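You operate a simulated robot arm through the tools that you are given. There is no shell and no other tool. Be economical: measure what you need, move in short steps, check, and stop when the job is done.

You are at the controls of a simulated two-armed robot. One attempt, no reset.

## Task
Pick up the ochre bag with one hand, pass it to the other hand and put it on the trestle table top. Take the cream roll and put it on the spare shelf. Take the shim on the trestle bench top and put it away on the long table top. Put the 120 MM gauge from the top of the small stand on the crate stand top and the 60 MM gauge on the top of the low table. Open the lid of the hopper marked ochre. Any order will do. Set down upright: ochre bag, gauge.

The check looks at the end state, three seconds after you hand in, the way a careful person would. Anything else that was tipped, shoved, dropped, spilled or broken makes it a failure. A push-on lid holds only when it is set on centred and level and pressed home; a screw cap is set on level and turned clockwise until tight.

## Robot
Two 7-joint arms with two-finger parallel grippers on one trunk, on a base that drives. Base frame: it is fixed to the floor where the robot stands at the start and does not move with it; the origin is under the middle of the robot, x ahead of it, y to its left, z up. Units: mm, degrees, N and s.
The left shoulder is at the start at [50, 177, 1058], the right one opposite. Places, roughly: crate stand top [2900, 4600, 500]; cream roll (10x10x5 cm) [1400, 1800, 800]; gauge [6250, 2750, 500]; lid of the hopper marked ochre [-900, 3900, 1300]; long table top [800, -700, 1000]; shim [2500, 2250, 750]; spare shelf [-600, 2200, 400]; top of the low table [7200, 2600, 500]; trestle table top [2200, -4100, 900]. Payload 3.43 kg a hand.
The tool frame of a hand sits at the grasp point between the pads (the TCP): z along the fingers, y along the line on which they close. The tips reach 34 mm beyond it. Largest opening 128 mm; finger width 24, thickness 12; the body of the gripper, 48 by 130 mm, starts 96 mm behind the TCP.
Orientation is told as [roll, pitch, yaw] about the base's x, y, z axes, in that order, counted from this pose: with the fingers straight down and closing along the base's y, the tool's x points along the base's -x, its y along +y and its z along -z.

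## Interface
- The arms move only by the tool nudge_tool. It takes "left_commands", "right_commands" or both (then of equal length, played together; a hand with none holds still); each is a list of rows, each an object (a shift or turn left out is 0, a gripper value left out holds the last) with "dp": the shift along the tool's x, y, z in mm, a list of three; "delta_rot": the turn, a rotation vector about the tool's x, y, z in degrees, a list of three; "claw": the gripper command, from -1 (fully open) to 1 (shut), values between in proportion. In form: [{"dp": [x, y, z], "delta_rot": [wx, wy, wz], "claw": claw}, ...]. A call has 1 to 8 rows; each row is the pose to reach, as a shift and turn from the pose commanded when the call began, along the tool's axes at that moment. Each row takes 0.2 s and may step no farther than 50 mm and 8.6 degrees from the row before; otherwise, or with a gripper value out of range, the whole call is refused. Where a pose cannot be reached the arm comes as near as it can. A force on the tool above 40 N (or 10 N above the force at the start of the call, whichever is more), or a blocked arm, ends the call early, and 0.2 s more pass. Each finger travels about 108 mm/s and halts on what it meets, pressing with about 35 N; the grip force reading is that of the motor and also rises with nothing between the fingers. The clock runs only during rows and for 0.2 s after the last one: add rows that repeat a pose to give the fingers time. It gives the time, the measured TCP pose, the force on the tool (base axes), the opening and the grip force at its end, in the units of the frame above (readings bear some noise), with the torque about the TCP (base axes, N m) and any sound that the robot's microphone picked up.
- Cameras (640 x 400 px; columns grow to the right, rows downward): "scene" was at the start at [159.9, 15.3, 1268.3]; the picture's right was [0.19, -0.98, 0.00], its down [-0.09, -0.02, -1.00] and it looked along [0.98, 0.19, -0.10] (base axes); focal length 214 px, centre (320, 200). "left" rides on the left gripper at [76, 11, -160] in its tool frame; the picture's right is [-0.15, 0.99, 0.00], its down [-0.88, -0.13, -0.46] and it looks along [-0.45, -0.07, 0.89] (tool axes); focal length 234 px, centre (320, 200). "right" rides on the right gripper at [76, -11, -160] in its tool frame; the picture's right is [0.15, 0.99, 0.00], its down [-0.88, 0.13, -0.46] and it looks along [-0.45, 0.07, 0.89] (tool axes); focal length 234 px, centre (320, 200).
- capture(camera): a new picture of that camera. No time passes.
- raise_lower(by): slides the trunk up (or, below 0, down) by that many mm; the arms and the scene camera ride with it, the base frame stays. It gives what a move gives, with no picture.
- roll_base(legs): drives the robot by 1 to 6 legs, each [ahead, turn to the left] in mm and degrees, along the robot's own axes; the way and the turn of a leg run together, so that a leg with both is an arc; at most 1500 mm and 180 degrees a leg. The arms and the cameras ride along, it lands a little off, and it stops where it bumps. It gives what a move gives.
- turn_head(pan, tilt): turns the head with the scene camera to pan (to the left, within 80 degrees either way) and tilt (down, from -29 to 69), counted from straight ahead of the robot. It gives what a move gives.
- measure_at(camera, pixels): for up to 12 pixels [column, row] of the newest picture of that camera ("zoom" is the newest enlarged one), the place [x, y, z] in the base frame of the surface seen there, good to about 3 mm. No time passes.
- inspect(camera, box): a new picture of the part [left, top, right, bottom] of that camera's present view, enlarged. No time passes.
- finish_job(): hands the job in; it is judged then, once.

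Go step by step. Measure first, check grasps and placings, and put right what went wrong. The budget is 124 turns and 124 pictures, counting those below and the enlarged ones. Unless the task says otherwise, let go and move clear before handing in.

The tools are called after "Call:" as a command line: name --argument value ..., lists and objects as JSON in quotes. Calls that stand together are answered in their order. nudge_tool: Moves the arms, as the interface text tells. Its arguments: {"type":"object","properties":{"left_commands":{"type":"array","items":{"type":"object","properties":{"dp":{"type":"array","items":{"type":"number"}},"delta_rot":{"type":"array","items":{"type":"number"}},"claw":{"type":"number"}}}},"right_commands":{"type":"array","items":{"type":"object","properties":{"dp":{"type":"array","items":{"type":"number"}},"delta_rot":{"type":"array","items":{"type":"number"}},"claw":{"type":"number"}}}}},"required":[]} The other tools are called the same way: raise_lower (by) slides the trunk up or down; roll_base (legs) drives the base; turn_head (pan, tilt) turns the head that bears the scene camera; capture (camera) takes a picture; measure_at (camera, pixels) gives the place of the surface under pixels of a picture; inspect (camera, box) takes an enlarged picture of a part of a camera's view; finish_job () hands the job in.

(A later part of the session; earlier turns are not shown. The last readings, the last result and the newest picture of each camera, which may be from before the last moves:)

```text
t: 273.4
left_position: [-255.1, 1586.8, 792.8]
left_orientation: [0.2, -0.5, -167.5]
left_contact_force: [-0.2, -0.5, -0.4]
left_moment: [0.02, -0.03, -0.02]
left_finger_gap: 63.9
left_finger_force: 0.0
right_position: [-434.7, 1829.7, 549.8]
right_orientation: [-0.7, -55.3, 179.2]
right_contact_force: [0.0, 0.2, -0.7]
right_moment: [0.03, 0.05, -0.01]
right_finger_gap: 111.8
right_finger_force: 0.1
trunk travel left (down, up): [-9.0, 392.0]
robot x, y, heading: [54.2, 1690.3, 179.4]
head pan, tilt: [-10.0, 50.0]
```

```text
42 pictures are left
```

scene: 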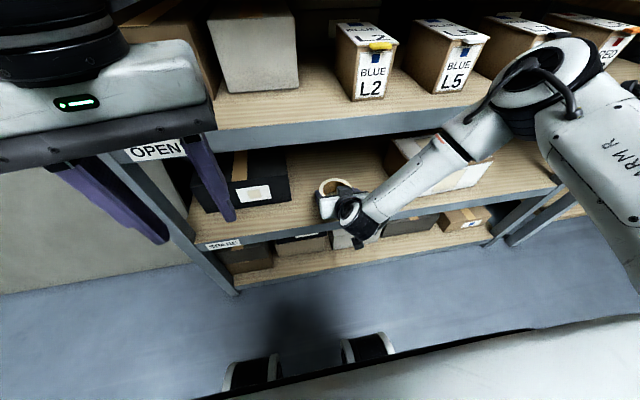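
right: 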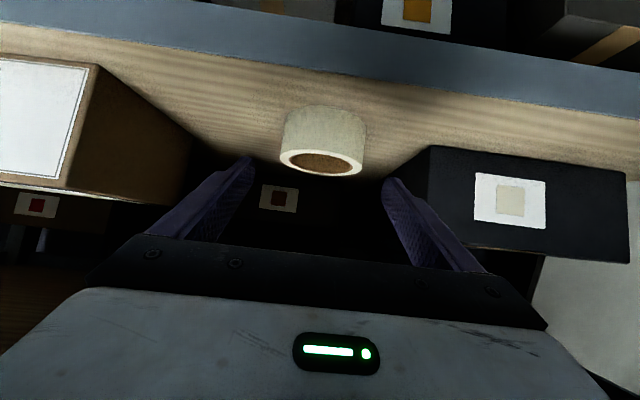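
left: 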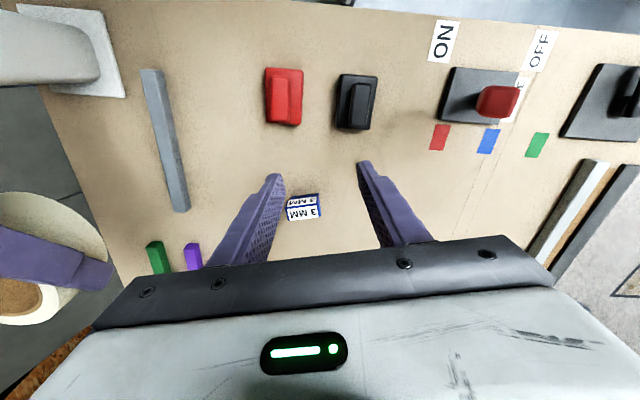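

The roll sits on the shelf. I back out, raise the trunk, straighten the right hand, and turn north toward the hopper.

Call:
roll_base --legs '[[-200, 0]]'

Call:
raise_lower --by 370

Call:
nudge_tool --right_commands '[{"dp": [0, 0, 0], "delta_rot": [0, 8, 0]}, {"dp": [-20, 0, -30], "delta_rot": [0, 16, 0]}, {"dp": [-40, 0, -60], "delta_rot": [0, 24, 0]}, {"dp": [-60, 0, -90], "delta_rot": [0, 32, 0]}, {"dp": [-80, 0, -120], "delta_rot": [0, 40, 0]}, {"dp": [-100, 0, -150], "delta_rot": [0, 48, 0]}, {"dp": [-110, 0, -180], "delta_rot": [0, 55, 0]}, {"dp": [-110, 0, -180], "delta_rot": [0, 55, 0]}]'

Call:
roll_base --legs '[[0, -89]]'

Call:
turn_head --pan 20 --tilt 15

Call:
capture --camera "scene"

```text
t: 274.9
left_position: [-54.9, 1582.9, 793.5]
left_orientation: [0.3, -0.6, -166.8]
left_contact_force: [0.0, -0.1, -0.7]
left_moment: [0.01, 0.01, 0.01]
left_finger_gap: 64.3
left_finger_force: 0.1
right_position: [-237.5, 1824.2, 550.7]
right_orientation: [-0.6, -55.3, 179.6]
right_contact_force: [0.3, -0.7, 0.1]
right_moment: [-0.01, -0.02, 0.01]
right_finger_gap: 112.1
right_finger_force: 0.0
trunk travel left (down, up): [-9.0, 392.0]
robot x, y, heading: [256.3, 1688.1, 180.1]
head pan, tilt: [-10.0, 50.0]
```

```text
t: 278.5
left_position: [-55.1, 1582.1, 1162.5]
left_orientation: [0.2, -0.6, -166.8]
left_contact_force: [0.5, -0.3, -0.1]
left_moment: [0.03, -0.04, -0.02]
left_finger_gap: 63.9
left_finger_force: 0.0
right_position: [-237.2, 1824.3, 920.4]
right_orientation: [-0.6, -55.3, 179.6]
right_contact_force: [0.7, 0.0, -0.2]
right_moment: [-0.02, 0.02, 0.01]
right_finger_gap: 112.0
right_finger_force: 0.1
trunk travel left (down, up): [-379.0, 22.0]
robot x, y, heading: [260.3, 1688.7, 179.9]
head pan, tilt: [-10.0, 50.0]
```

```text
t: 280.3
left_position: [-55.9, 1582.0, 1162.5]
left_orientation: [0.2, -0.7, -166.9]
left_contact_force: [0.1, 0.0, 0.8]
left_moment: [-0.01, 0.02, 0.01]
left_finger_gap: 63.9
left_finger_force: 0.0
right_position: [-150.7, 1819.7, 1115.1]
right_orientation: [-0.3, -0.2, 179.0]
right_contact_force: [0.6, 0.0, 0.0]
right_moment: [-0.02, 0.04, 0.01]
right_finger_gap: 112.1
right_finger_force: 0.0
trunk travel left (down, up): [-379.0, 22.0]
robot x, y, heading: [256.3, 1685.2, 179.7]
head pan, tilt: [-10.0, 50.0]
```

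```text
t: 284.5
left_position: [144.3, 1996.4, 1163.5]
left_orientation: [0.3, -0.6, 104.0]
left_contact_force: [-0.4, 0.3, 0.3]
left_moment: [0.02, -0.06, 0.0]
left_finger_gap: 64.0
left_finger_force: 0.1
right_position: [379.8, 2095.5, 1114.3]
right_orientation: [-0.1, -0.3, 90.1]
right_contact_force: [0.4, -0.2, 0.3]
right_moment: [0.01, -0.02, -0.02]
right_finger_gap: 112.0
right_finger_force: 0.1
trunk travel left (down, up): [-379.0, 22.0]
robot x, y, heading: [256.5, 1684.8, 90.8]
head pan, tilt: [-10.0, 50.0]
```

```text
t: 285.5
left_position: [143.8, 1995.0, 1162.3]
left_orientation: [0.1, -0.6, 104.2]
left_contact_force: [0.6, 0.5, 0.8]
left_moment: [0.0, -0.01, 0.01]
left_finger_gap: 64.3
left_finger_force: 0.0
right_position: [379.8, 2095.6, 1114.3]
right_orientation: [-0.4, -0.3, 90.0]
right_contact_force: [-0.1, -0.1, -0.5]
right_moment: [0.01, 0.01, -0.01]
right_finger_gap: 111.9
right_finger_force: 0.1
trunk travel left (down, up): [-379.0, 22.0]
robot x, y, heading: [251.1, 1687.0, 91.1]
head pan, tilt: [20.0, 15.0]
```

```text
41 pictures are left
```

scene: 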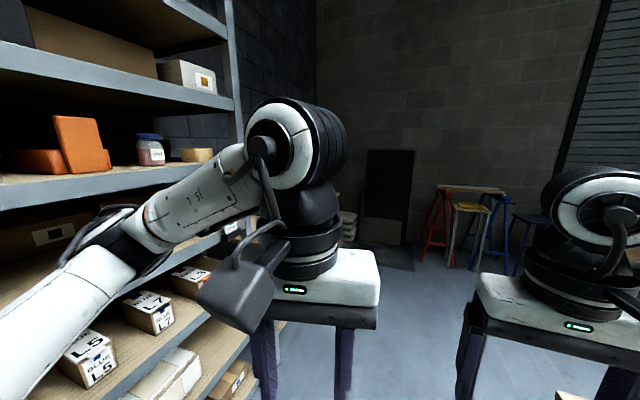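

Hopper isn't in view; it lies beyond the rack. I drive north past it and face west.

Call:
roll_base --legs '[[0, -3], [1500, 0], [500, 0], [0, 70]]'

Call:
turn_head --pan 15 --tilt 10

Call:
capture --camera "scene"

```text
t: 298.9
left_position: [-68.3, 3647.6, 1162.8]
left_orientation: [0.2, -0.7, 176.5]
left_contact_force: [0.2, 0.1, -0.5]
left_moment: [-0.02, 0.0, 0.01]
left_finger_gap: 64.1
left_finger_force: 0.0
right_position: [-91.5, 3901.4, 1115.4]
right_orientation: [-0.4, -0.3, 162.5]
right_contact_force: [0.0, -0.8, -0.3]
right_moment: [0.02, 0.03, -0.04]
right_finger_gap: 112.0
right_finger_force: 0.0
trunk travel left (down, up): [-379.0, 22.0]
robot x, y, heading: [261.1, 3659.6, 163.5]
head pan, tilt: [20.0, 15.0]
```

```text
t: 299.6
left_position: [-68.2, 3646.7, 1162.0]
left_orientation: [0.2, -0.7, 176.4]
left_contact_force: [0.2, -0.2, 0.5]
left_moment: [0.0, 0.0, 0.02]
left_finger_gap: 63.9
left_finger_force: 0.0
right_position: [-92.9, 3903.2, 1115.0]
right_orientation: [-0.3, -0.3, 162.4]
right_contact_force: [-0.1, 0.3, 0.0]
right_moment: [0.03, 0.01, 0.05]
right_finger_gap: 112.0
right_finger_force: 0.0
trunk travel left (down, up): [-379.0, 22.0]
robot x, y, heading: [260.5, 3658.0, 163.6]
head pan, tilt: [15.0, 10.0]
```

```text
40 pictures are left
```

scene: 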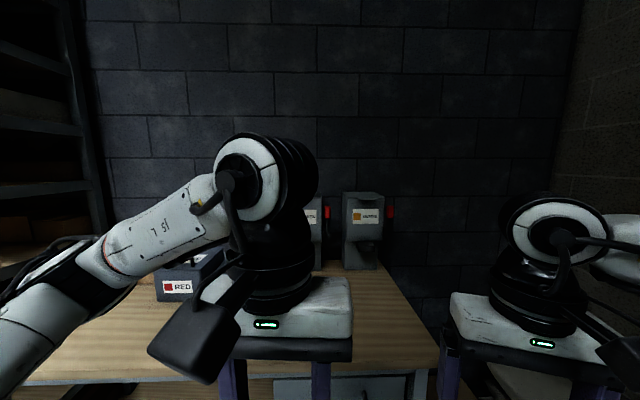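

Hoppers stand on a bench; the ochre one appears at (365,220). I enlarge and measure.

Call:
inspect --camera "scene" --box '[300, 170, 440, 290]'

Call:
measure_at --camera "zoom" --pixels '[[200, 90], [200, 75], [330, 90], [265, 155], [360, 130], [265, 190], [265, 240], [270, 300], [300, 360], [205, 170], [325, 170], [400, 135]]'

Call:
measure_at --camera "scene" --pixels '[[430, 345], [400, 300], [360, 350]]'

```text
3.33 times, centred on (370, 230) of scene
```

zoom: 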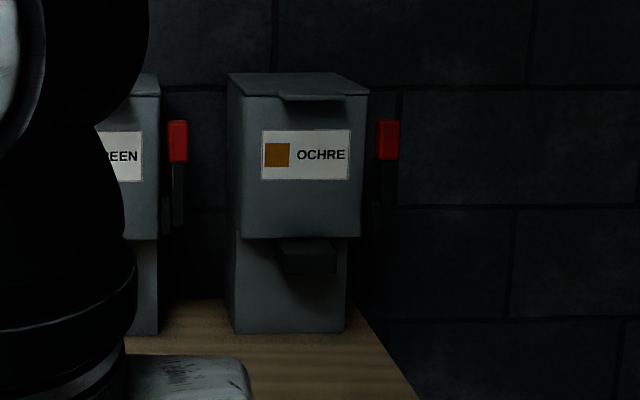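

```text
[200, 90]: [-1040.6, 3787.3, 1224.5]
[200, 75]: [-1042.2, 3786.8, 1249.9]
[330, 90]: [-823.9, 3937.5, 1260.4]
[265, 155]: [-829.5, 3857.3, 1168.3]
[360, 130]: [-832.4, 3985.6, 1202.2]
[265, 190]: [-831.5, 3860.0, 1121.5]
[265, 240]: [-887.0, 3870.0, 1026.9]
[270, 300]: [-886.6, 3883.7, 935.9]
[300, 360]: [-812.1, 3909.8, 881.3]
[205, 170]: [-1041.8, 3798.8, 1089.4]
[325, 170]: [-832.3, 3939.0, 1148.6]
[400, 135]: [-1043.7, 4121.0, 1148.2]
```

```text
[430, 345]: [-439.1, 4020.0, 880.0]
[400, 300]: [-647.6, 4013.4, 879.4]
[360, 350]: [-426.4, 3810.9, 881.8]
```

The OCHRE hopper: front x≈−832, y 3815–3990, lid top ≈z 1270 with a front lip at (310,97) in the zoom. I drive up close and look at the lid.

Call:
roll_base --legs '[[0, -2], [390, 0], [0, 18]]'

Call:
turn_head --pan -8 --tilt 12

Call:
inspect --camera "scene" --box '[220, 100, 460, 300]'

```text
t: 303.4
left_position: [-416.0, 3678.0, 1163.0]
left_orientation: [0.2, -0.5, -167.2]
left_contact_force: [-0.3, 0.5, 0.0]
left_moment: [0.01, 0.0, 0.02]
left_finger_gap: 64.0
left_finger_force: 0.1
right_position: [-509.4, 3916.9, 1115.7]
right_orientation: [-0.4, -0.2, 178.8]
right_contact_force: [0.0, 0.0, -0.4]
right_moment: [0.01, 0.02, -0.01]
right_finger_gap: 112.2
right_finger_force: 0.0
trunk travel left (down, up): [-379.0, 22.0]
robot x, y, heading: [-103.3, 3781.3, 179.7]
head pan, tilt: [15.0, 10.0]
```

```text
t: 304.3
left_position: [-415.4, 3679.2, 1163.3]
left_orientation: [0.2, -0.6, -167.2]
left_contact_force: [-0.5, -1.2, -0.2]
left_moment: [0.01, -0.04, -0.01]
left_finger_gap: 64.3
left_finger_force: 0.1
right_position: [-508.4, 3916.5, 1115.7]
right_orientation: [-0.4, -0.3, 178.8]
right_contact_force: [0.1, -1.0, -0.3]
right_moment: [-0.02, -0.03, 0.01]
right_finger_gap: 111.9
right_finger_force: 0.1
trunk travel left (down, up): [-379.0, 22.0]
robot x, y, heading: [-106.7, 3785.1, 179.5]
head pan, tilt: [-8.0, 12.0]
```

```text
2.00 times, centred on (340, 200) of scene
```

zoom: 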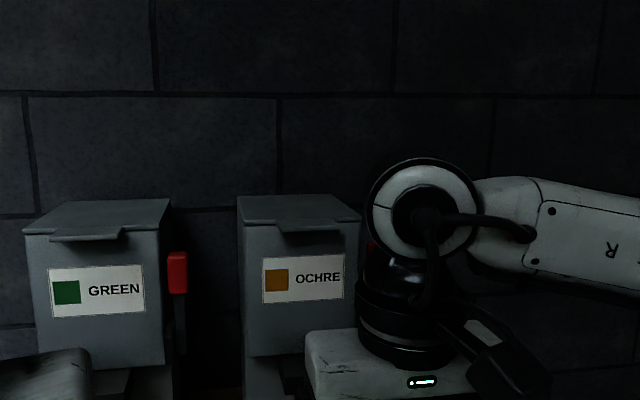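

Call:
measure_at --camera "zoom" --pixels '[[280, 232], [340, 229], [310, 224], [310, 234], [245, 226], [240, 198], [332, 196], [358, 217], [250, 235], [300, 250], [290, 200], [310, 222]]'

Call:
inspect --camera "scene" --box '[330, 180, 410, 240]'

```text
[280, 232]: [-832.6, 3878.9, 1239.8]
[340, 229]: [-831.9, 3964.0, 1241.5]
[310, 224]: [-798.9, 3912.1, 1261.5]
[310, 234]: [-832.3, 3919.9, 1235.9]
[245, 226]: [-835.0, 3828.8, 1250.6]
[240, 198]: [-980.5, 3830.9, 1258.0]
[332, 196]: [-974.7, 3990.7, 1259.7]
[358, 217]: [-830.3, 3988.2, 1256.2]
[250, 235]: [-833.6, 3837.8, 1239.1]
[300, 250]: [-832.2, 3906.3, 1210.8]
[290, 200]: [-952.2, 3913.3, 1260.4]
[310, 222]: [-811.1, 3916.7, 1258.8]
```

```text
6.67 times, centred on (370, 210) of scene
```

zoom: 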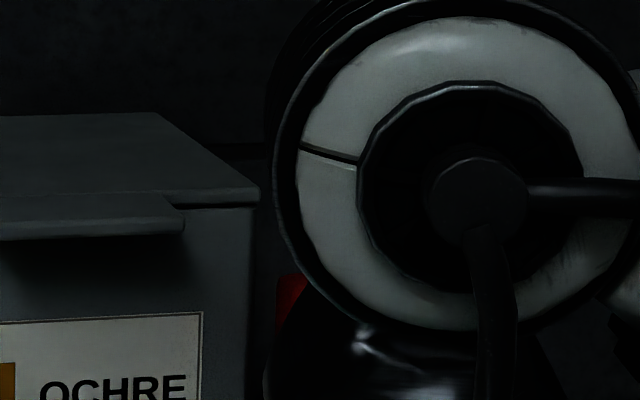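

Lid top z 1260, hinge near x −980, lip spans y 3868–3956 and sticks out to x≈−797. I close the right fingers and pitch that hand forward to push the lip up from beneath.

Call:
nudge_tool --right_commands '[{"dp": [-20, 0, -8], "delta_rot": [0, -8.5, 0], "claw": 1}, {"dp": [-40, 0, -16], "delta_rot": [0, -17, 0]}, {"dp": [-60, 0, -24], "delta_rot": [0, -25.5, 0]}, {"dp": [-80, 0, -32], "delta_rot": [0, -34, 0]}, {"dp": [-95, 0, -40], "delta_rot": [0, -42.5, 0]}, {"dp": [-110, 0, -48], "delta_rot": [0, -51, 0]}, {"dp": [-120, 0, -56], "delta_rot": [0, -59.5, 0]}, {"dp": [-130, 0, -60], "delta_rot": [0, -68, 0]}]'

Call:
nudge_tool --right_commands '[{"delta_rot": [0, -8, 0]}, {"delta_rot": [0, -16, 0]}, {"delta_rot": [0, -24, 0]}, {"delta_rot": [0, -24, 0]}]'

Call:
capture --camera "right"

```text
t: 306.1
left_position: [-415.1, 3680.5, 1162.6]
left_orientation: [0.4, -0.5, -167.2]
left_contact_force: [0.5, -0.2, -0.8]
left_moment: [0.01, -0.03, -0.01]
left_finger_gap: 64.0
left_finger_force: 0.1
right_position: [-640.7, 3919.8, 1174.4]
right_orientation: [-0.9, -68.4, 179.5]
right_contact_force: [1.1, -0.6, -0.1]
right_moment: [-0.03, 0.03, 0.03]
right_finger_gap: 0.0
right_finger_force: 33.0
trunk travel left (down, up): [-379.0, 22.0]
robot x, y, heading: [-102.4, 3782.1, 179.5]
head pan, tilt: [-8.0, 12.0]
```

```text
t: 307.1
left_position: [-414.4, 3679.8, 1162.1]
left_orientation: [0.2, -0.5, -167.2]
left_contact_force: [1.3, 0.2, -0.3]
left_moment: [0.03, 0.01, 0.01]
left_finger_gap: 63.8
left_finger_force: 0.0
right_position: [-639.7, 3919.1, 1176.1]
right_orientation: [-171.4, -87.7, -10.0]
right_contact_force: [-0.3, -0.1, -0.7]
right_moment: [0.02, -0.01, -0.01]
right_finger_gap: 0.2
right_finger_force: 33.0
trunk travel left (down, up): [-379.0, 22.0]
robot x, y, heading: [-104.2, 3779.5, 179.7]
head pan, tilt: [-8.0, 12.0]
```

```text
36 pictures are left
```

right: 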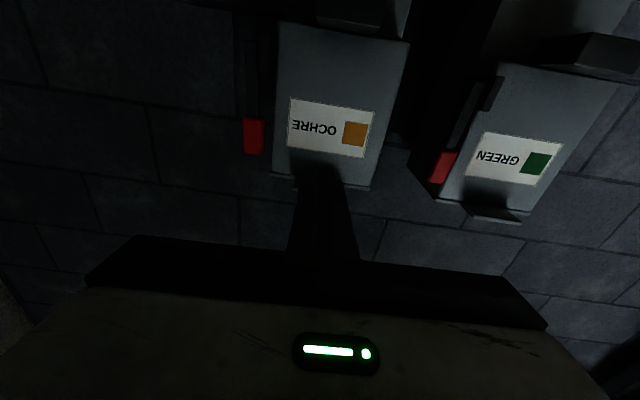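

Hand points forward, slightly up, aligned with the lip's y. I raise to z≈1222 and advance under the lip.

Call:
nudge_tool --right_commands '[{"dp": [-40, 3, 0]}, {"dp": [-40, 3, 45]}, {"dp": [-40, 3, 90]}, {"dp": [-40, 3, 130]}, {"dp": [-40, 3, 146]}]'

Call:
inspect --camera "right" --box '[200, 0, 480, 260]'

```text
t: 308.3
left_position: [-414.1, 3678.7, 1163.0]
left_orientation: [0.2, -0.5, -167.2]
left_contact_force: [0.2, 0.6, -0.2]
left_moment: [0.01, 0.01, -0.02]
left_finger_gap: 63.7
left_finger_force: 0.0
right_position: [-783.7, 3917.1, 1224.2]
right_orientation: [-169.9, -88.1, -11.7]
right_contact_force: [-0.8, 0.2, -0.1]
right_moment: [0.01, 0.01, 0.03]
right_finger_gap: 0.1
right_finger_force: 32.5
right hand out of reach, approached as far as the arm can: row 5
trunk travel left (down, up): [-379.0, 22.0]
robot x, y, heading: [-108.2, 3781.4, 179.8]
head pan, tilt: [-8.0, 12.0]
```

```text
1.54 times, centred on (340, 130) of right
```

zoom: 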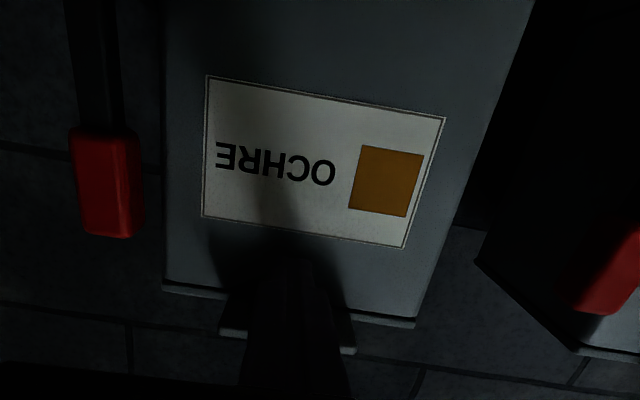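

Reach is at its limit here and the lid must swing past vertical, so approaching from the bench's north end looks better. I measure the lever, retract and look right.

Call:
measure_at --camera "zoom" --pixels '[[105, 180], [80, 140], [105, 230], [95, 60], [285, 345], [350, 350], [230, 330]]'

Call:
nudge_tool --right_commands '[{"dp": [0, 0, -45]}, {"dp": [0, 0, -90]}, {"dp": [0, 0, -130]}]'

Call:
turn_head --pan -45 --tilt 30

Call:
capture --camera "scene"

```text
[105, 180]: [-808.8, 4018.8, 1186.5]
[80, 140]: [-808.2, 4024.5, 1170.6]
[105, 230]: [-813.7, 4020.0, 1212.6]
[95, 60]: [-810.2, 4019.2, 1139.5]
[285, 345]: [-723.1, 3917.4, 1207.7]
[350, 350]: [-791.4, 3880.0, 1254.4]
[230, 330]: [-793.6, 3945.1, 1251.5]
```

```text
t: 309.1
left_position: [-414.6, 3679.8, 1163.3]
left_orientation: [0.3, -0.6, -167.2]
left_contact_force: [0.5, -0.3, -0.6]
left_moment: [-0.01, 0.0, 0.01]
left_finger_gap: 64.0
left_finger_force: 0.0
right_position: [-652.9, 3917.8, 1216.9]
right_orientation: [-171.2, -87.7, -10.0]
right_contact_force: [-0.3, -0.7, -0.3]
right_moment: [-0.01, 0.02, -0.03]
right_finger_gap: 0.1
right_finger_force: 32.5
trunk travel left (down, up): [-379.0, 22.0]
robot x, y, heading: [-102.8, 3784.1, 179.4]
head pan, tilt: [-8.0, 12.0]
```

```text
t: 310.1
left_position: [-415.2, 3678.9, 1162.3]
left_orientation: [0.2, -0.6, -167.2]
left_contact_force: [-0.7, -0.5, 0.0]
left_moment: [0.02, 0.03, 0.02]
left_finger_gap: 64.1
left_finger_force: 0.0
right_position: [-652.5, 3918.4, 1215.6]
right_orientation: [-171.3, -87.7, -10.0]
right_contact_force: [0.7, -0.1, -0.2]
right_moment: [0.02, 0.03, -0.02]
right_finger_gap: 0.0
right_finger_force: 32.9
trunk travel left (down, up): [-379.0, 22.0]
robot x, y, heading: [-102.9, 3780.2, 179.6]
head pan, tilt: [-45.0, 30.0]
```

```text
34 pictures are left
```

scene: 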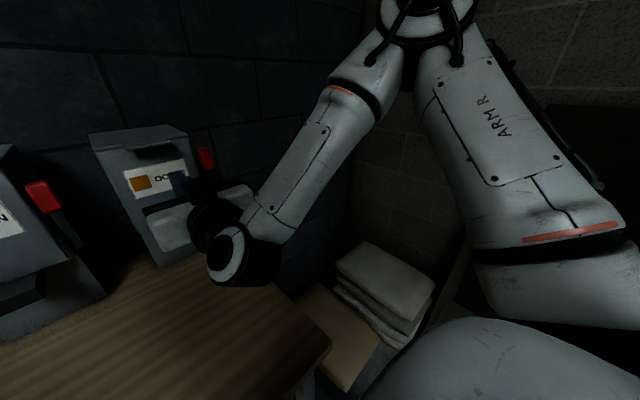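

Sacks block the north side. I'll move 55 mm closer instead and sweep the fingertips under the lip and up along the lid's arc.

Call:
roll_base --legs '[[55, 0]]'

Call:
raise_lower --by 21

Call:
nudge_tool --right_commands '[{"dp": [17, 3, 32]}, {"dp": [19, 3, 76]}, {"dp": [-14, 3, 82]}, {"dp": [-55, 3, 92]}, {"dp": [-90, 3, 116]}, {"dp": [-115, 3, 146]}, {"dp": [-130, 3, 174]}, {"dp": [-139, 3, 207]}]'

Call:
turn_head --pan -10 --tilt 5

Call:
capture --camera "scene"

```text
t: 311.1
left_position: [-453.9, 3679.4, 1162.7]
left_orientation: [0.3, -0.6, -167.0]
left_contact_force: [-0.2, 0.1, 0.3]
left_moment: [0.01, 0.08, 0.02]
left_finger_gap: 64.2
left_finger_force: 0.0
right_position: [-691.0, 3918.8, 1217.7]
right_orientation: [-171.3, -87.5, -10.0]
right_contact_force: [0.6, 0.5, 1.0]
right_moment: [-0.01, -0.03, 0.0]
right_finger_gap: 0.0
right_finger_force: 32.9
trunk travel left (down, up): [-379.0, 22.0]
robot x, y, heading: [-146.1, 3784.0, 179.7]
head pan, tilt: [-45.0, 30.0]
stopped in leg 1: the robot was blocked; the commanded pose is now the measured one
```

```text
t: 311.8
left_position: [-456.4, 3679.7, 1184.1]
left_orientation: [0.4, -0.5, -167.1]
left_contact_force: [-0.6, -1.0, 0.3]
left_moment: [0.02, 0.0, 0.01]
left_finger_gap: 63.8
left_finger_force: 0.1
right_position: [-692.8, 3918.9, 1236.6]
right_orientation: [-170.9, -87.7, -10.4]
right_contact_force: [-0.2, 0.2, -1.0]
right_moment: [0.01, 0.03, -0.01]
right_finger_gap: 0.0
right_finger_force: 33.6
trunk travel left (down, up): [-400.0, 1.0]
robot x, y, heading: [-147.7, 3784.1, 179.6]
head pan, tilt: [-45.0, 30.0]
```

```text
t: 313.6
left_position: [-455.8, 3679.2, 1184.0]
left_orientation: [0.2, -0.5, -167.1]
left_contact_force: [-0.6, 0.0, -0.9]
left_moment: [-0.02, -0.02, 0.0]
left_finger_gap: 63.9
left_finger_force: 0.0
right_position: [-895.2, 3920.3, 1383.0]
right_orientation: [-170.3, -87.7, -11.0]
right_contact_force: [-0.2, 0.8, 0.1]
right_moment: [-0.01, 0.01, 0.0]
right_finger_gap: 0.1
right_finger_force: 32.9
right hand out of reach, approached as far as the arm can: row 2
trunk travel left (down, up): [-400.0, 1.0]
robot x, y, heading: [-143.1, 3780.3, 179.6]
head pan, tilt: [-45.0, 30.0]
```

```text
t: 314.6
left_position: [-455.9, 3678.8, 1184.9]
left_orientation: [0.2, -0.6, -167.1]
left_contact_force: [-0.9, 0.0, 0.1]
left_moment: [0.02, 0.03, -0.01]
left_finger_gap: 63.9
left_finger_force: 0.0
right_position: [-893.7, 3920.7, 1384.7]
right_orientation: [-171.1, -87.6, -10.2]
right_contact_force: [0.3, 0.4, -0.7]
right_moment: [0.02, 0.0, 0.02]
right_finger_gap: 0.0
right_finger_force: 33.1
trunk travel left (down, up): [-400.0, 1.0]
robot x, y, heading: [-141.9, 3779.3, 179.6]
head pan, tilt: [-10.0, 5.0]
```

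```text
33 pictures are left
```

scene: 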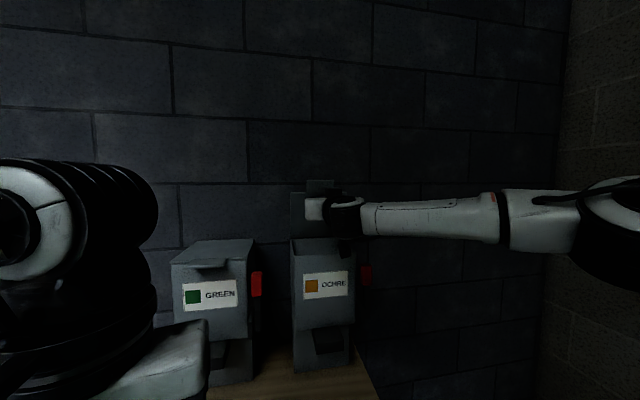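

The lid has swung up behind the hand (320,205). I push it on past vertical.

Call:
nudge_tool --right_commands '[{"dp": [-4, 0, 30]}, {"dp": [-3, 0, 60]}, {"dp": [3, 0, 85]}, {"dp": [3, 0, 85]}]'

Call:
nudge_tool --right_commands '[{"dp": [-8, 0, -45]}, {"dp": [-8, 0, -90]}, {"dp": [-8, 0, -135]}, {"dp": [-8, 0, -180]}, {"dp": [-8, 0, -225]}, {"dp": [-8, 0, -260]}]'

Call:
inspect --camera "scene" --box '[200, 130, 440, 300]'

```text
t: 315.6
left_position: [-455.2, 3679.6, 1184.5]
left_orientation: [0.1, -0.6, -167.2]
left_contact_force: [0.1, 0.0, 0.1]
left_moment: [0.03, 0.0, 0.0]
left_finger_gap: 64.0
left_finger_force: 0.0
right_position: [-979.5, 3923.0, 1383.4]
right_orientation: [-171.0, -87.8, -10.3]
right_contact_force: [0.0, 0.3, -0.9]
right_moment: [-0.01, -0.01, 0.0]
right_finger_gap: 0.1
right_finger_force: 33.0
trunk travel left (down, up): [-400.0, 1.0]
robot x, y, heading: [-142.6, 3786.5, 179.4]
head pan, tilt: [-10.0, 5.0]
```

```text
t: 317.0
left_position: [-454.7, 3680.8, 1184.5]
left_orientation: [0.2, -0.6, -167.1]
left_contact_force: [0.3, 0.1, -0.5]
left_moment: [-0.01, 0.0, 0.01]
left_finger_gap: 64.1
left_finger_force: 0.0
right_position: [-716.2, 3917.6, 1380.6]
right_orientation: [-171.2, -87.6, -10.1]
right_contact_force: [-0.2, 0.0, -0.8]
right_moment: [-0.01, 0.02, -0.03]
right_finger_gap: 0.0
right_finger_force: 33.0
trunk travel left (down, up): [-400.0, 1.0]
robot x, y, heading: [-139.8, 3782.4, 179.7]
head pan, tilt: [-10.0, 5.0]
```

```text
2.35 times, centred on (320, 215) of scene
```

zoom: 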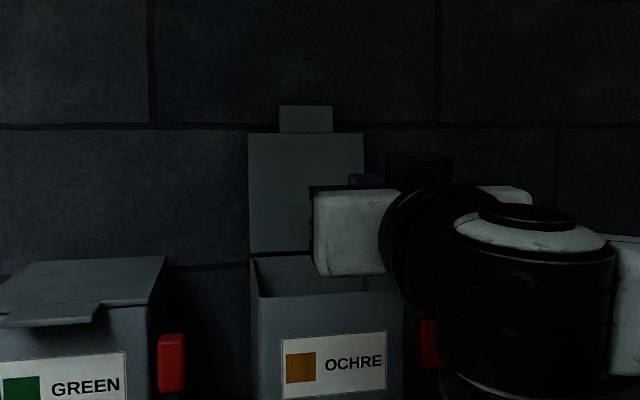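

The ochre lid stays open, leaning back. I back away, stow the right hand, and drive east toward the gauges.

Call:
roll_base --legs '[[-450, 0]]'

Call:
nudge_tool --right_commands '[{"dp": [25, 0, -15], "delta_rot": [0, 8.5, 0]}, {"dp": [50, 0, -30], "delta_rot": [0, 17, 0]}, {"dp": [75, 0, -45], "delta_rot": [0, 25.5, 0]}, {"dp": [100, 0, -60], "delta_rot": [0, 34, 0]}, {"dp": [125, 0, -75], "delta_rot": [0, 42.5, 0]}, {"dp": [150, 0, -90], "delta_rot": [0, 51, 0]}, {"dp": [175, 0, -105], "delta_rot": [0, 59.5, 0]}, {"dp": [200, 0, -120], "delta_rot": [0, 68, 0], "claw": -1}]'

Call:
nudge_tool --right_commands '[{"delta_rot": [0, 8, 0]}, {"delta_rot": [0, 16, 0]}, {"delta_rot": [0, 24, 0]}, {"delta_rot": [0, 24, 0]}]'

Call:
roll_base --legs '[[0, 174], [1500, 0], [1500, 0]]'

Call:
turn_head --pan 0 --tilt 15

Call:
capture --camera "scene"

```text
t: 319.7
left_position: [-8.8, 3675.5, 1183.1]
left_orientation: [0.2, -0.6, -167.1]
left_contact_force: [0.1, 0.6, -1.2]
left_moment: [-0.02, 0.07, -0.03]
left_finger_gap: 63.9
left_finger_force: 0.0
right_position: [-270.9, 3914.0, 1379.9]
right_orientation: [-171.3, -87.6, -10.0]
right_contact_force: [-0.4, 0.0, -0.8]
right_moment: [0.01, 0.01, -0.01]
right_finger_gap: 0.0
right_finger_force: 33.0
trunk travel left (down, up): [-400.0, 1.0]
robot x, y, heading: [302.1, 3779.9, 179.6]
head pan, tilt: [-10.0, 5.0]
```

```text
t: 321.5
left_position: [-8.8, 3676.1, 1185.1]
left_orientation: [0.2, -0.5, -167.0]
left_contact_force: [0.5, -0.6, -0.3]
left_moment: [-0.02, -0.04, -0.01]
left_finger_gap: 63.9
left_finger_force: 0.0
right_position: [-160.1, 3911.8, 1170.7]
right_orientation: [-0.4, -24.2, 178.9]
right_contact_force: [-0.1, -0.5, 0.2]
right_moment: [0.04, 0.01, 0.01]
right_finger_gap: 81.2
right_finger_force: 0.1
trunk travel left (down, up): [-400.0, 1.0]
robot x, y, heading: [299.9, 3781.0, 179.4]
head pan, tilt: [-10.0, 5.0]
```

```text
t: 322.5
left_position: [-8.7, 3677.1, 1184.6]
left_orientation: [0.3, -0.5, -167.2]
left_contact_force: [0.2, 0.2, 0.5]
left_moment: [0.0, 0.02, 0.01]
left_finger_gap: 64.0
left_finger_force: 0.0
right_position: [-159.7, 3913.0, 1173.8]
right_orientation: [-0.4, -0.3, 178.9]
right_contact_force: [0.2, 0.1, 0.2]
right_moment: [0.05, 0.05, 0.0]
right_finger_gap: 128.1
right_finger_force: 0.0
trunk travel left (down, up): [-400.0, 1.0]
robot x, y, heading: [299.4, 3779.7, 179.7]
head pan, tilt: [-10.0, 5.0]
```

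```text
t: 343.8
left_position: [3549.9, 3465.9, 1183.6]
left_orientation: [0.2, -0.5, 6.2]
left_contact_force: [0.4, 0.5, 0.7]
left_moment: [-0.02, 0.02, 0.02]
left_finger_gap: 64.0
left_finger_force: 0.0
right_position: [3675.0, 3215.0, 1173.0]
right_orientation: [-0.3, -0.4, -7.9]
right_contact_force: [0.1, 0.1, 0.4]
right_moment: [-0.04, 0.02, -0.02]
right_finger_gap: 127.8
right_finger_force: 0.0
trunk travel left (down, up): [-400.0, 1.0]
robot x, y, heading: [3229.8, 3397.7, -6.8]
head pan, tilt: [-10.0, 5.0]
```

```text
t: 344.5
left_position: [3551.1, 3466.4, 1182.6]
left_orientation: [0.2, -0.6, 6.3]
left_contact_force: [0.4, 0.0, 0.7]
left_moment: [-0.01, 0.01, 0.02]
left_finger_gap: 64.0
left_finger_force: 0.0
right_position: [3673.8, 3214.5, 1173.3]
right_orientation: [-0.5, -0.3, -7.8]
right_contact_force: [-0.5, -0.8, 0.3]
right_moment: [0.01, 0.01, 0.0]
right_finger_gap: 128.1
right_finger_force: 0.1
trunk travel left (down, up): [-400.0, 1.0]
robot x, y, heading: [3229.1, 3398.3, -6.8]
head pan, tilt: [0.0, 15.0]
```

```text
31 pictures are left
```

scene: 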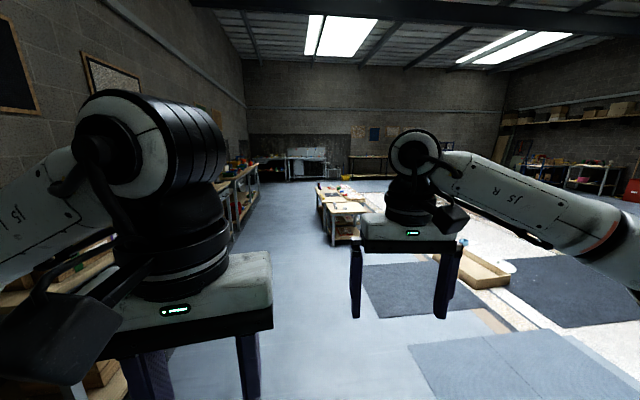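

The small stand and low table are ahead at (340,205). I measure and enlarge.

Call:
measure_at --camera "scene" --pixels '[[348, 209], [340, 190], [330, 240], [360, 235], [325, 185], [345, 200], [385, 265], [460, 270]]'

Call:
inspect --camera "scene" --box '[300, 165, 400, 255]'

```text
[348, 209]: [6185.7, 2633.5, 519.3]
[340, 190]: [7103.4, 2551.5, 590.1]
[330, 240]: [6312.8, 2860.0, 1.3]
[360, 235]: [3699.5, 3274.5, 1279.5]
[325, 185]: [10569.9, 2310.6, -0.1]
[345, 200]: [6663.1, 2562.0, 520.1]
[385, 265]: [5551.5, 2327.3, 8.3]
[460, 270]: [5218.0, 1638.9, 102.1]
```

```text
4.44 times, centred on (350, 210) of scene
```

zoom: 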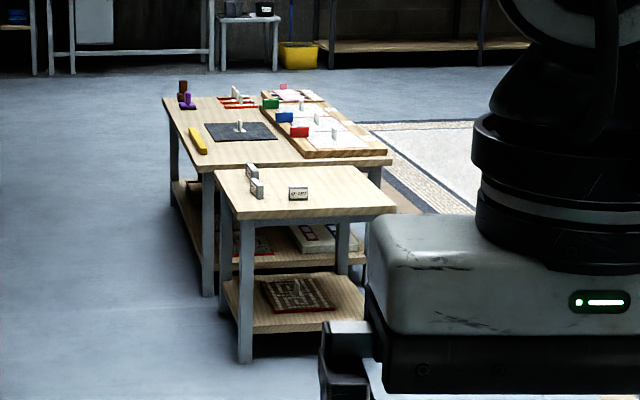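

I drive along to the north side of the small stand and face south.

Call:
roll_base --legs '[[0, 3.5], [1500, 0], [1490, 0], [0, -87]]'

Call:
turn_head --pan 0 --tilt 45

Call:
capture --camera "scene"

```text
t: 363.2
left_position: [6401.4, 2996.1, 1183.1]
left_orientation: [0.3, -0.5, -71.4]
left_contact_force: [0.3, -0.1, -0.1]
left_moment: [0.0, 0.0, -0.02]
left_finger_gap: 64.0
left_finger_force: 0.1
right_position: [6182.1, 2822.1, 1172.2]
right_orientation: [-0.4, -0.3, -85.5]
right_contact_force: [-0.3, -0.1, -0.1]
right_moment: [0.01, -0.01, -0.02]
right_finger_gap: 127.8
right_finger_force: 0.0
trunk travel left (down, up): [-400.0, 1.0]
robot x, y, heading: [6269.3, 3296.1, -84.2]
head pan, tilt: [0.0, 15.0]
```

```text
t: 364.2
left_position: [6401.3, 2997.2, 1184.0]
left_orientation: [0.2, -0.6, -71.3]
left_contact_force: [-0.7, -0.3, 0.1]
left_moment: [0.0, -0.01, -0.02]
left_finger_gap: 64.2
left_finger_force: 0.0
right_position: [6181.1, 2822.1, 1174.3]
right_orientation: [-0.4, -0.3, -85.4]
right_contact_force: [0.2, -0.3, -0.7]
right_moment: [0.0, 0.03, -0.02]
right_finger_gap: 128.0
right_finger_force: 0.0
trunk travel left (down, up): [-400.0, 1.0]
robot x, y, heading: [6268.6, 3298.6, -84.4]
head pan, tilt: [0.0, 45.0]
```

```text
29 pictures are left
```

scene: 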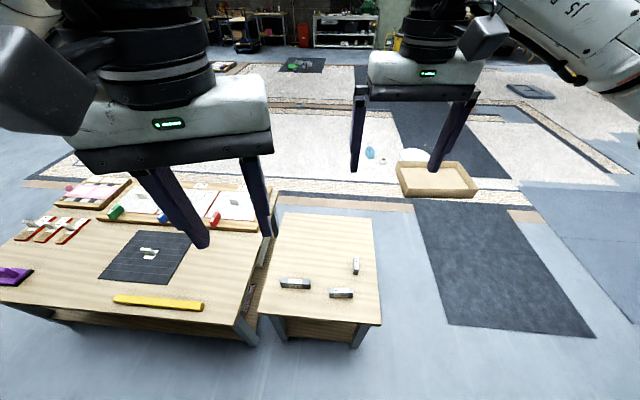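

Three gauges lie on the stand: (296,284), (341,293), (356,266). I enlarge to read them and measure.

Call:
inspect --camera "scene" --box '[260, 240, 390, 320]'

Call:
measure_at --camera "scene" --pixels '[[296, 284], [281, 284], [310, 284], [341, 293], [331, 293], [352, 293], [356, 266], [290, 325], [378, 320], [215, 270], [230, 240], [150, 280]]'

```text
4.92 times, centred on (325, 280) of scene
```

zoom: 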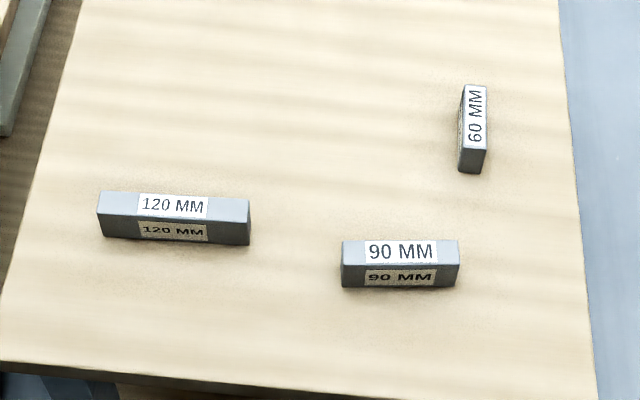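

```text
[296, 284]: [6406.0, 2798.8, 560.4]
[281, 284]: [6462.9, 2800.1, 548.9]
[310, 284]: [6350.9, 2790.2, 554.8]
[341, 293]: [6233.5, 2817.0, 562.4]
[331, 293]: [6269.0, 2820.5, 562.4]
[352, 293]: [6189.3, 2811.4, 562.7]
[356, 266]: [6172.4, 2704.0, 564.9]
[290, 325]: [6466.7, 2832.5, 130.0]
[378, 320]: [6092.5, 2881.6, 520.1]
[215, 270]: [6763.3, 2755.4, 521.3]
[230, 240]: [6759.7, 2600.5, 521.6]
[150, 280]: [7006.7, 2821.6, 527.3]
```

The gauges: 60 MM at (6172,2704) thin along x; 120 MM at (6406,2797) thin along y. I shift the base to (6400,3165) facing south and lower the trunk for picking the 60 with the right hand.

Call:
roll_base --legs '[[0, 40], [190, 0], [0, -46]]'

Call:
raise_lower --by -220

Call:
capture --camera "right"

```text
t: 367.9
left_position: [6692.2, 3027.4, 1183.3]
left_orientation: [0.3, -0.4, -31.3]
left_contact_force: [-0.9, 0.0, 0.3]
left_moment: [0.04, -0.01, 0.0]
left_finger_gap: 64.0
left_finger_force: 0.0
right_position: [6635.9, 2752.4, 1173.6]
right_orientation: [-0.4, -0.4, -45.3]
right_contact_force: [0.7, 0.3, 1.0]
right_moment: [0.04, -0.02, 0.0]
right_finger_gap: 127.9
right_finger_force: 0.0
trunk travel left (down, up): [-400.0, 1.0]
robot x, y, heading: [6406.6, 3182.5, -44.8]
head pan, tilt: [0.0, 45.0]
stopped in leg 3: the robot was blocked; the commanded pose is now the measured one
```

```text
t: 370.2
left_position: [6693.6, 3027.9, 964.0]
left_orientation: [0.2, -0.5, -31.4]
left_contact_force: [-0.5, -0.3, 0.0]
left_moment: [0.01, 0.02, -0.01]
left_finger_gap: 63.8
left_finger_force: 0.0
right_position: [6636.3, 2754.7, 953.1]
right_orientation: [-0.4, -0.5, -45.4]
right_contact_force: [-0.2, 0.6, 0.0]
right_moment: [0.0, 0.04, -0.02]
right_finger_gap: 128.1
right_finger_force: 0.1
trunk travel left (down, up): [-180.0, 221.0]
robot x, y, heading: [6405.4, 3181.4, -44.7]
head pan, tilt: [0.0, 45.0]
```

```text
27 pictures are left
```

right: 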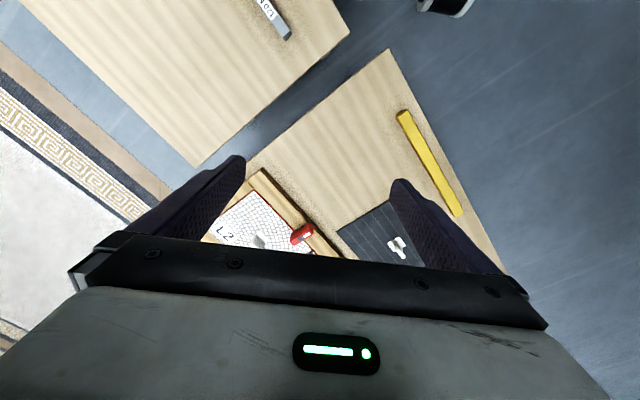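

The base corner touched while turning. I back off, turn square to the stand, then come in.

Call:
roll_base --legs '[[-130, 0], [0, -45.5], [105, 0]]'

Call:
capture --camera "right"

Call:
measure_at --camera "right" --pixels '[[320, 200], [320, 150], [250, 150], [400, 150], [320, 100]]'

```text
t: 374.4
left_position: [6400.7, 2853.1, 964.6]
left_orientation: [0.1, -0.5, -77.7]
left_contact_force: [-0.6, -0.5, 0.0]
left_moment: [0.03, -0.01, -0.01]
left_finger_gap: 64.1
left_finger_force: 0.2
right_position: [6163.4, 2704.4, 953.5]
right_orientation: [-0.4, -0.5, -91.7]
right_contact_force: [-1.0, -0.2, -0.1]
right_moment: [0.01, 0.0, -0.01]
right_finger_gap: 128.1
right_finger_force: 0.0
trunk travel left (down, up): [-180.0, 221.0]
robot x, y, heading: [6312.2, 3165.6, -91.3]
head pan, tilt: [0.0, 45.0]
```

```text
26 pictures are left
```

right: 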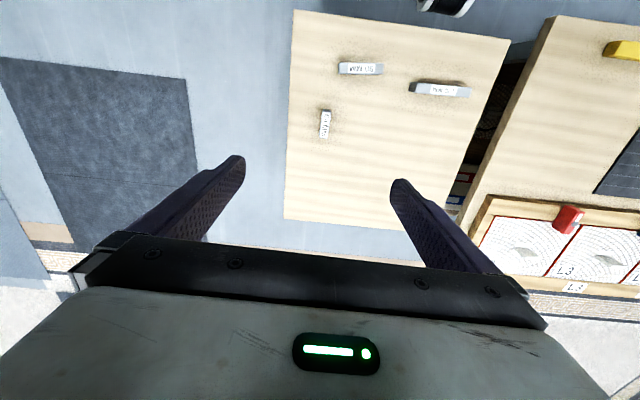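

```text
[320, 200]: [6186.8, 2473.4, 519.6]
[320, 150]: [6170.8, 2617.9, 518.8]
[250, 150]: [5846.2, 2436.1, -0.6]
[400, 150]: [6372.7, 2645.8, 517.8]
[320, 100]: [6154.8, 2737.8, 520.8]
```

Call:
measure_at --camera "right" --pixels '[[325, 113], [325, 124], [325, 134], [322, 124], [328, 124], [340, 69], [382, 69], [412, 88], [468, 92], [440, 86], [440, 90]]'

Call:
inspect --camera "right" --box '[290, 40, 490, 160]'

```text
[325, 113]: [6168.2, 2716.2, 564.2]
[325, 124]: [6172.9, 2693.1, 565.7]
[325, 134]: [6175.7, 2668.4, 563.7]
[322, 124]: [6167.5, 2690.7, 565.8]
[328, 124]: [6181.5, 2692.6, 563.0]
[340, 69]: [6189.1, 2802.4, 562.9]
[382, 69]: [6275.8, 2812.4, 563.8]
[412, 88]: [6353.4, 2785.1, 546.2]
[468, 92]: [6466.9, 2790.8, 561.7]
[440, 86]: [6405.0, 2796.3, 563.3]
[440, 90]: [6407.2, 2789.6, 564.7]
```

```text
3.20 times, centred on (390, 100) of right
```

zoom: 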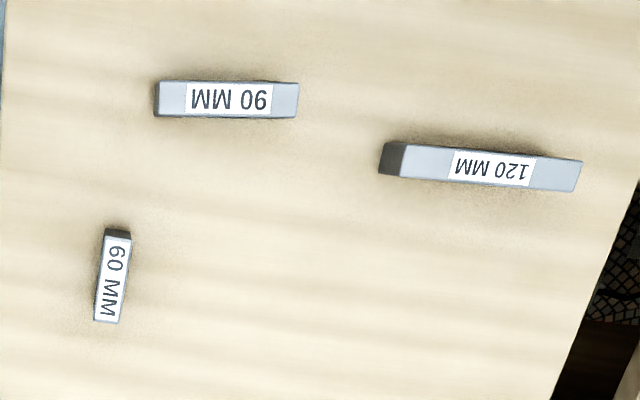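

The 60 MM gauge is centred at (6173,2688), aligned with y. I descend, close and lift in sequence.

Call:
nudge_tool --right_commands '[{"dp": [-8, 5, 45], "delta_rot": [0, 0, -1.7], "claw": -0.2}, {"dp": [-16, 10, 93], "delta_rot": [0, 0, -1.7]}, {"dp": [-16, 10, 142], "delta_rot": [0, 0, -1.7]}, {"dp": [-16, 10, 191], "delta_rot": [0, 0, -1.7]}, {"dp": [-16, 10, 240], "delta_rot": [0, 0, -1.7]}, {"dp": [-16, 10, 289], "delta_rot": [0, 0, -1.7]}, {"dp": [-16, 10, 335], "delta_rot": [0, 0, -1.7]}, {"dp": [-16, 10, 335], "delta_rot": [0, 0, -1.7]}]'

Call:
capture --camera "right"

```text
t: 376.2
left_position: [6400.9, 2853.8, 964.2]
left_orientation: [0.2, -0.6, -77.6]
left_contact_force: [-0.1, -0.4, -0.6]
left_moment: [0.02, -0.01, -0.02]
left_finger_gap: 63.9
left_finger_force: 0.0
right_position: [6172.3, 2684.5, 623.1]
right_orientation: [-0.4, -0.5, -90.0]
right_contact_force: [0.3, -0.3, -0.5]
right_moment: [0.04, 0.03, 0.02]
right_finger_gap: 77.2
right_finger_force: 0.1
trunk travel left (down, up): [-180.0, 221.0]
robot x, y, heading: [6311.9, 3168.7, -91.3]
head pan, tilt: [0.0, 45.0]
```

```text
24 pictures are left
```

right: 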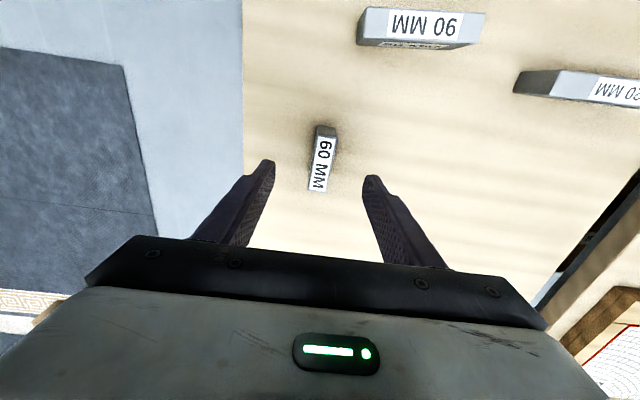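

Centred between the fingers. I descend 65 mm, close and lift.

Call:
nudge_tool --right_commands '[{"dp": [0, 0, 35]}, {"dp": [0, 0, 64]}, {"dp": [0, 0, 64], "claw": 1}, {"dp": [0, 0, 64], "claw": 1}, {"dp": [0, 0, 64], "claw": 1}, {"dp": [0, 0, 20]}, {"dp": [0, 0, -25]}, {"dp": [0, 0, -70]}]'

Call:
capture --camera "right"

Call:
capture --camera "scene"

```text
t: 378.0
left_position: [6401.1, 2853.9, 963.7]
left_orientation: [0.2, -0.5, -77.6]
left_contact_force: [0.1, -0.7, -0.7]
left_moment: [-0.03, -0.01, -0.03]
left_finger_gap: 64.2
left_finger_force: 0.2
right_position: [6172.8, 2687.8, 690.5]
right_orientation: [-0.4, -0.2, -89.9]
right_contact_force: [0.9, 0.6, -0.9]
right_moment: [-0.01, -0.02, -0.01]
right_finger_gap: 19.5
right_finger_force: 35.2
trunk travel left (down, up): [-180.0, 221.0]
robot x, y, heading: [6313.0, 3166.1, -91.4]
head pan, tilt: [0.0, 45.0]
```

```text
23 pictures are left
```

right: 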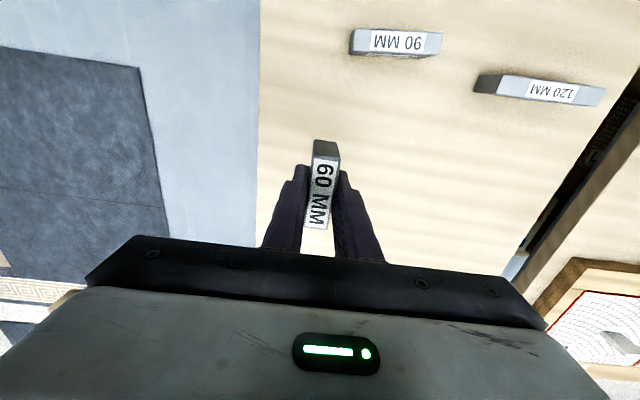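

```text
22 pictures are left
```

scene: 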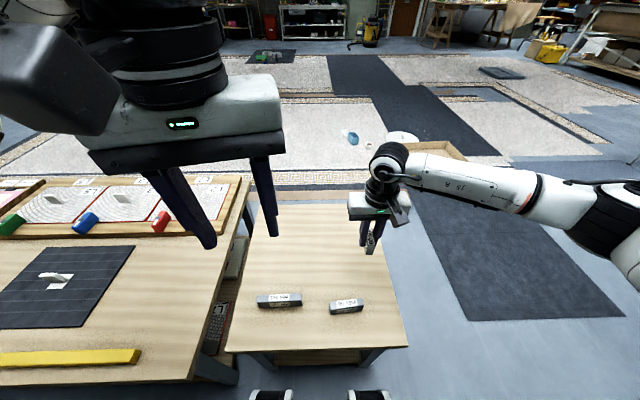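

60 MM gauge held (19.5 mm). I measure the free area of the low table.

Call:
measure_at --camera "scene" --pixels '[[180, 310], [170, 340], [200, 290], [220, 290], [195, 375], [150, 330], [140, 355], [210, 255], [230, 210], [130, 275]]'

Call:
nudge_tool --right_commands '[{"dp": [0, 0, -45]}, {"dp": [0, 0, -90]}, {"dp": [0, 0, -135]}, {"dp": [0, 0, -180]}]'

Call:
roll_base --legs '[[-130, 0], [0, 91], [430, 0], [0, -90], [110, 0]]'

Call:
capture --camera "right"

```text
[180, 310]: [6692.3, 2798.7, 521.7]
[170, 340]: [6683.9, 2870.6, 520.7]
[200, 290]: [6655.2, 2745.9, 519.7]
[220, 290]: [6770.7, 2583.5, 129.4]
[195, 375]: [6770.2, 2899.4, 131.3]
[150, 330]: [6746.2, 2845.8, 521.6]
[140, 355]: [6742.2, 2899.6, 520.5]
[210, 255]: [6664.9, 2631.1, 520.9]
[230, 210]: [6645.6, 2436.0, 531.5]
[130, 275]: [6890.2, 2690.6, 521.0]
```

```text
t: 379.0
left_position: [6401.5, 2852.9, 962.6]
left_orientation: [0.2, -0.6, -77.8]
left_contact_force: [0.2, -0.3, 0.6]
left_moment: [0.03, 0.0, 0.0]
left_finger_gap: 64.2
left_finger_force: 0.1
right_position: [6174.0, 2691.9, 870.4]
right_orientation: [-0.5, -0.4, -90.0]
right_contact_force: [-0.2, -0.2, -2.2]
right_moment: [-0.01, 0.05, 0.02]
right_finger_gap: 19.8
right_finger_force: 34.9
trunk travel left (down, up): [-180.0, 221.0]
robot x, y, heading: [6311.5, 3164.0, -91.4]
head pan, tilt: [0.0, 45.0]
```

```text
t: 391.2
left_position: [6846.7, 2898.5, 963.7]
left_orientation: [0.2, -0.4, -75.4]
left_contact_force: [-0.6, -0.3, 0.2]
left_moment: [0.04, -0.02, 0.02]
left_finger_gap: 63.7
left_finger_force: 0.0
right_position: [6627.0, 2728.0, 870.0]
right_orientation: [-0.4, -0.4, -87.7]
right_contact_force: [0.4, 0.6, -1.4]
right_moment: [0.01, -0.01, 0.0]
right_finger_gap: 19.9
right_finger_force: 34.4
trunk travel left (down, up): [-180.0, 221.0]
robot x, y, heading: [6744.8, 3206.6, -88.9]
head pan, tilt: [0.0, 45.0]
```

```text
21 pictures are left
```

right: 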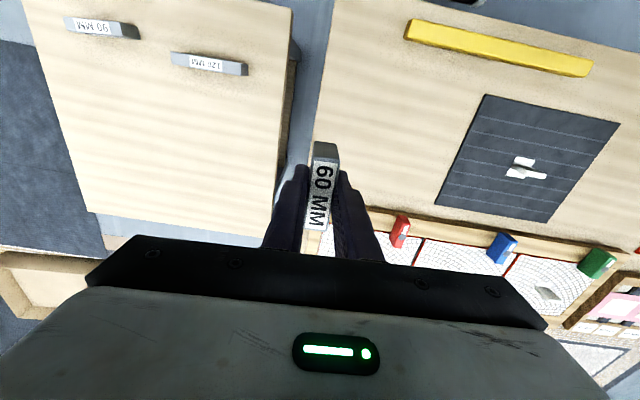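

I move 83 mm east over plain tabletop and lower to rest the gauge.

Call:
nudge_tool --right_commands '[{"dp": [5, 25, 35]}, {"dp": [10, 50, 75]}, {"dp": [17, 83, 110]}, {"dp": [17, 83, 158]}, {"dp": [17, 83, 206]}, {"dp": [17, 83, 254]}, {"dp": [17, 83, 290]}, {"dp": [17, 83, 305]}]'

Call:
capture --camera "right"

```text
t: 393.0
left_position: [6847.2, 2899.4, 963.6]
left_orientation: [0.2, -0.5, -75.4]
left_contact_force: [0.4, 0.3, 0.1]
left_moment: [0.01, 0.01, 0.01]
left_finger_gap: 64.0
left_finger_force: 0.0
right_position: [6709.9, 2744.5, 567.2]
right_orientation: [-0.3, -0.4, -87.6]
right_contact_force: [0.3, -0.5, -1.2]
right_moment: [-0.05, 0.01, 0.01]
right_finger_gap: 19.7
right_finger_force: 35.1
trunk travel left (down, up): [-180.0, 221.0]
robot x, y, heading: [6748.4, 3203.1, -89.2]
head pan, tilt: [0.0, 45.0]
```

```text
20 pictures are left
```

right: 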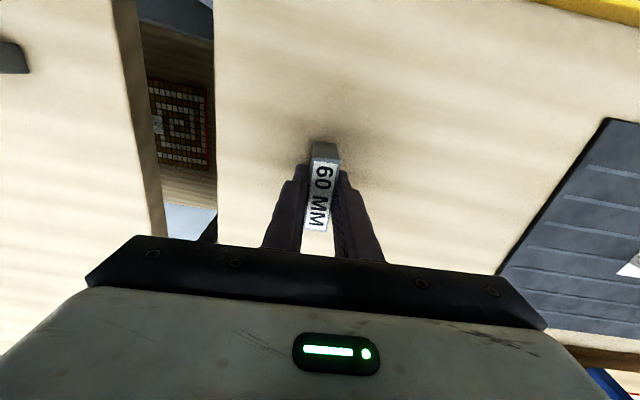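

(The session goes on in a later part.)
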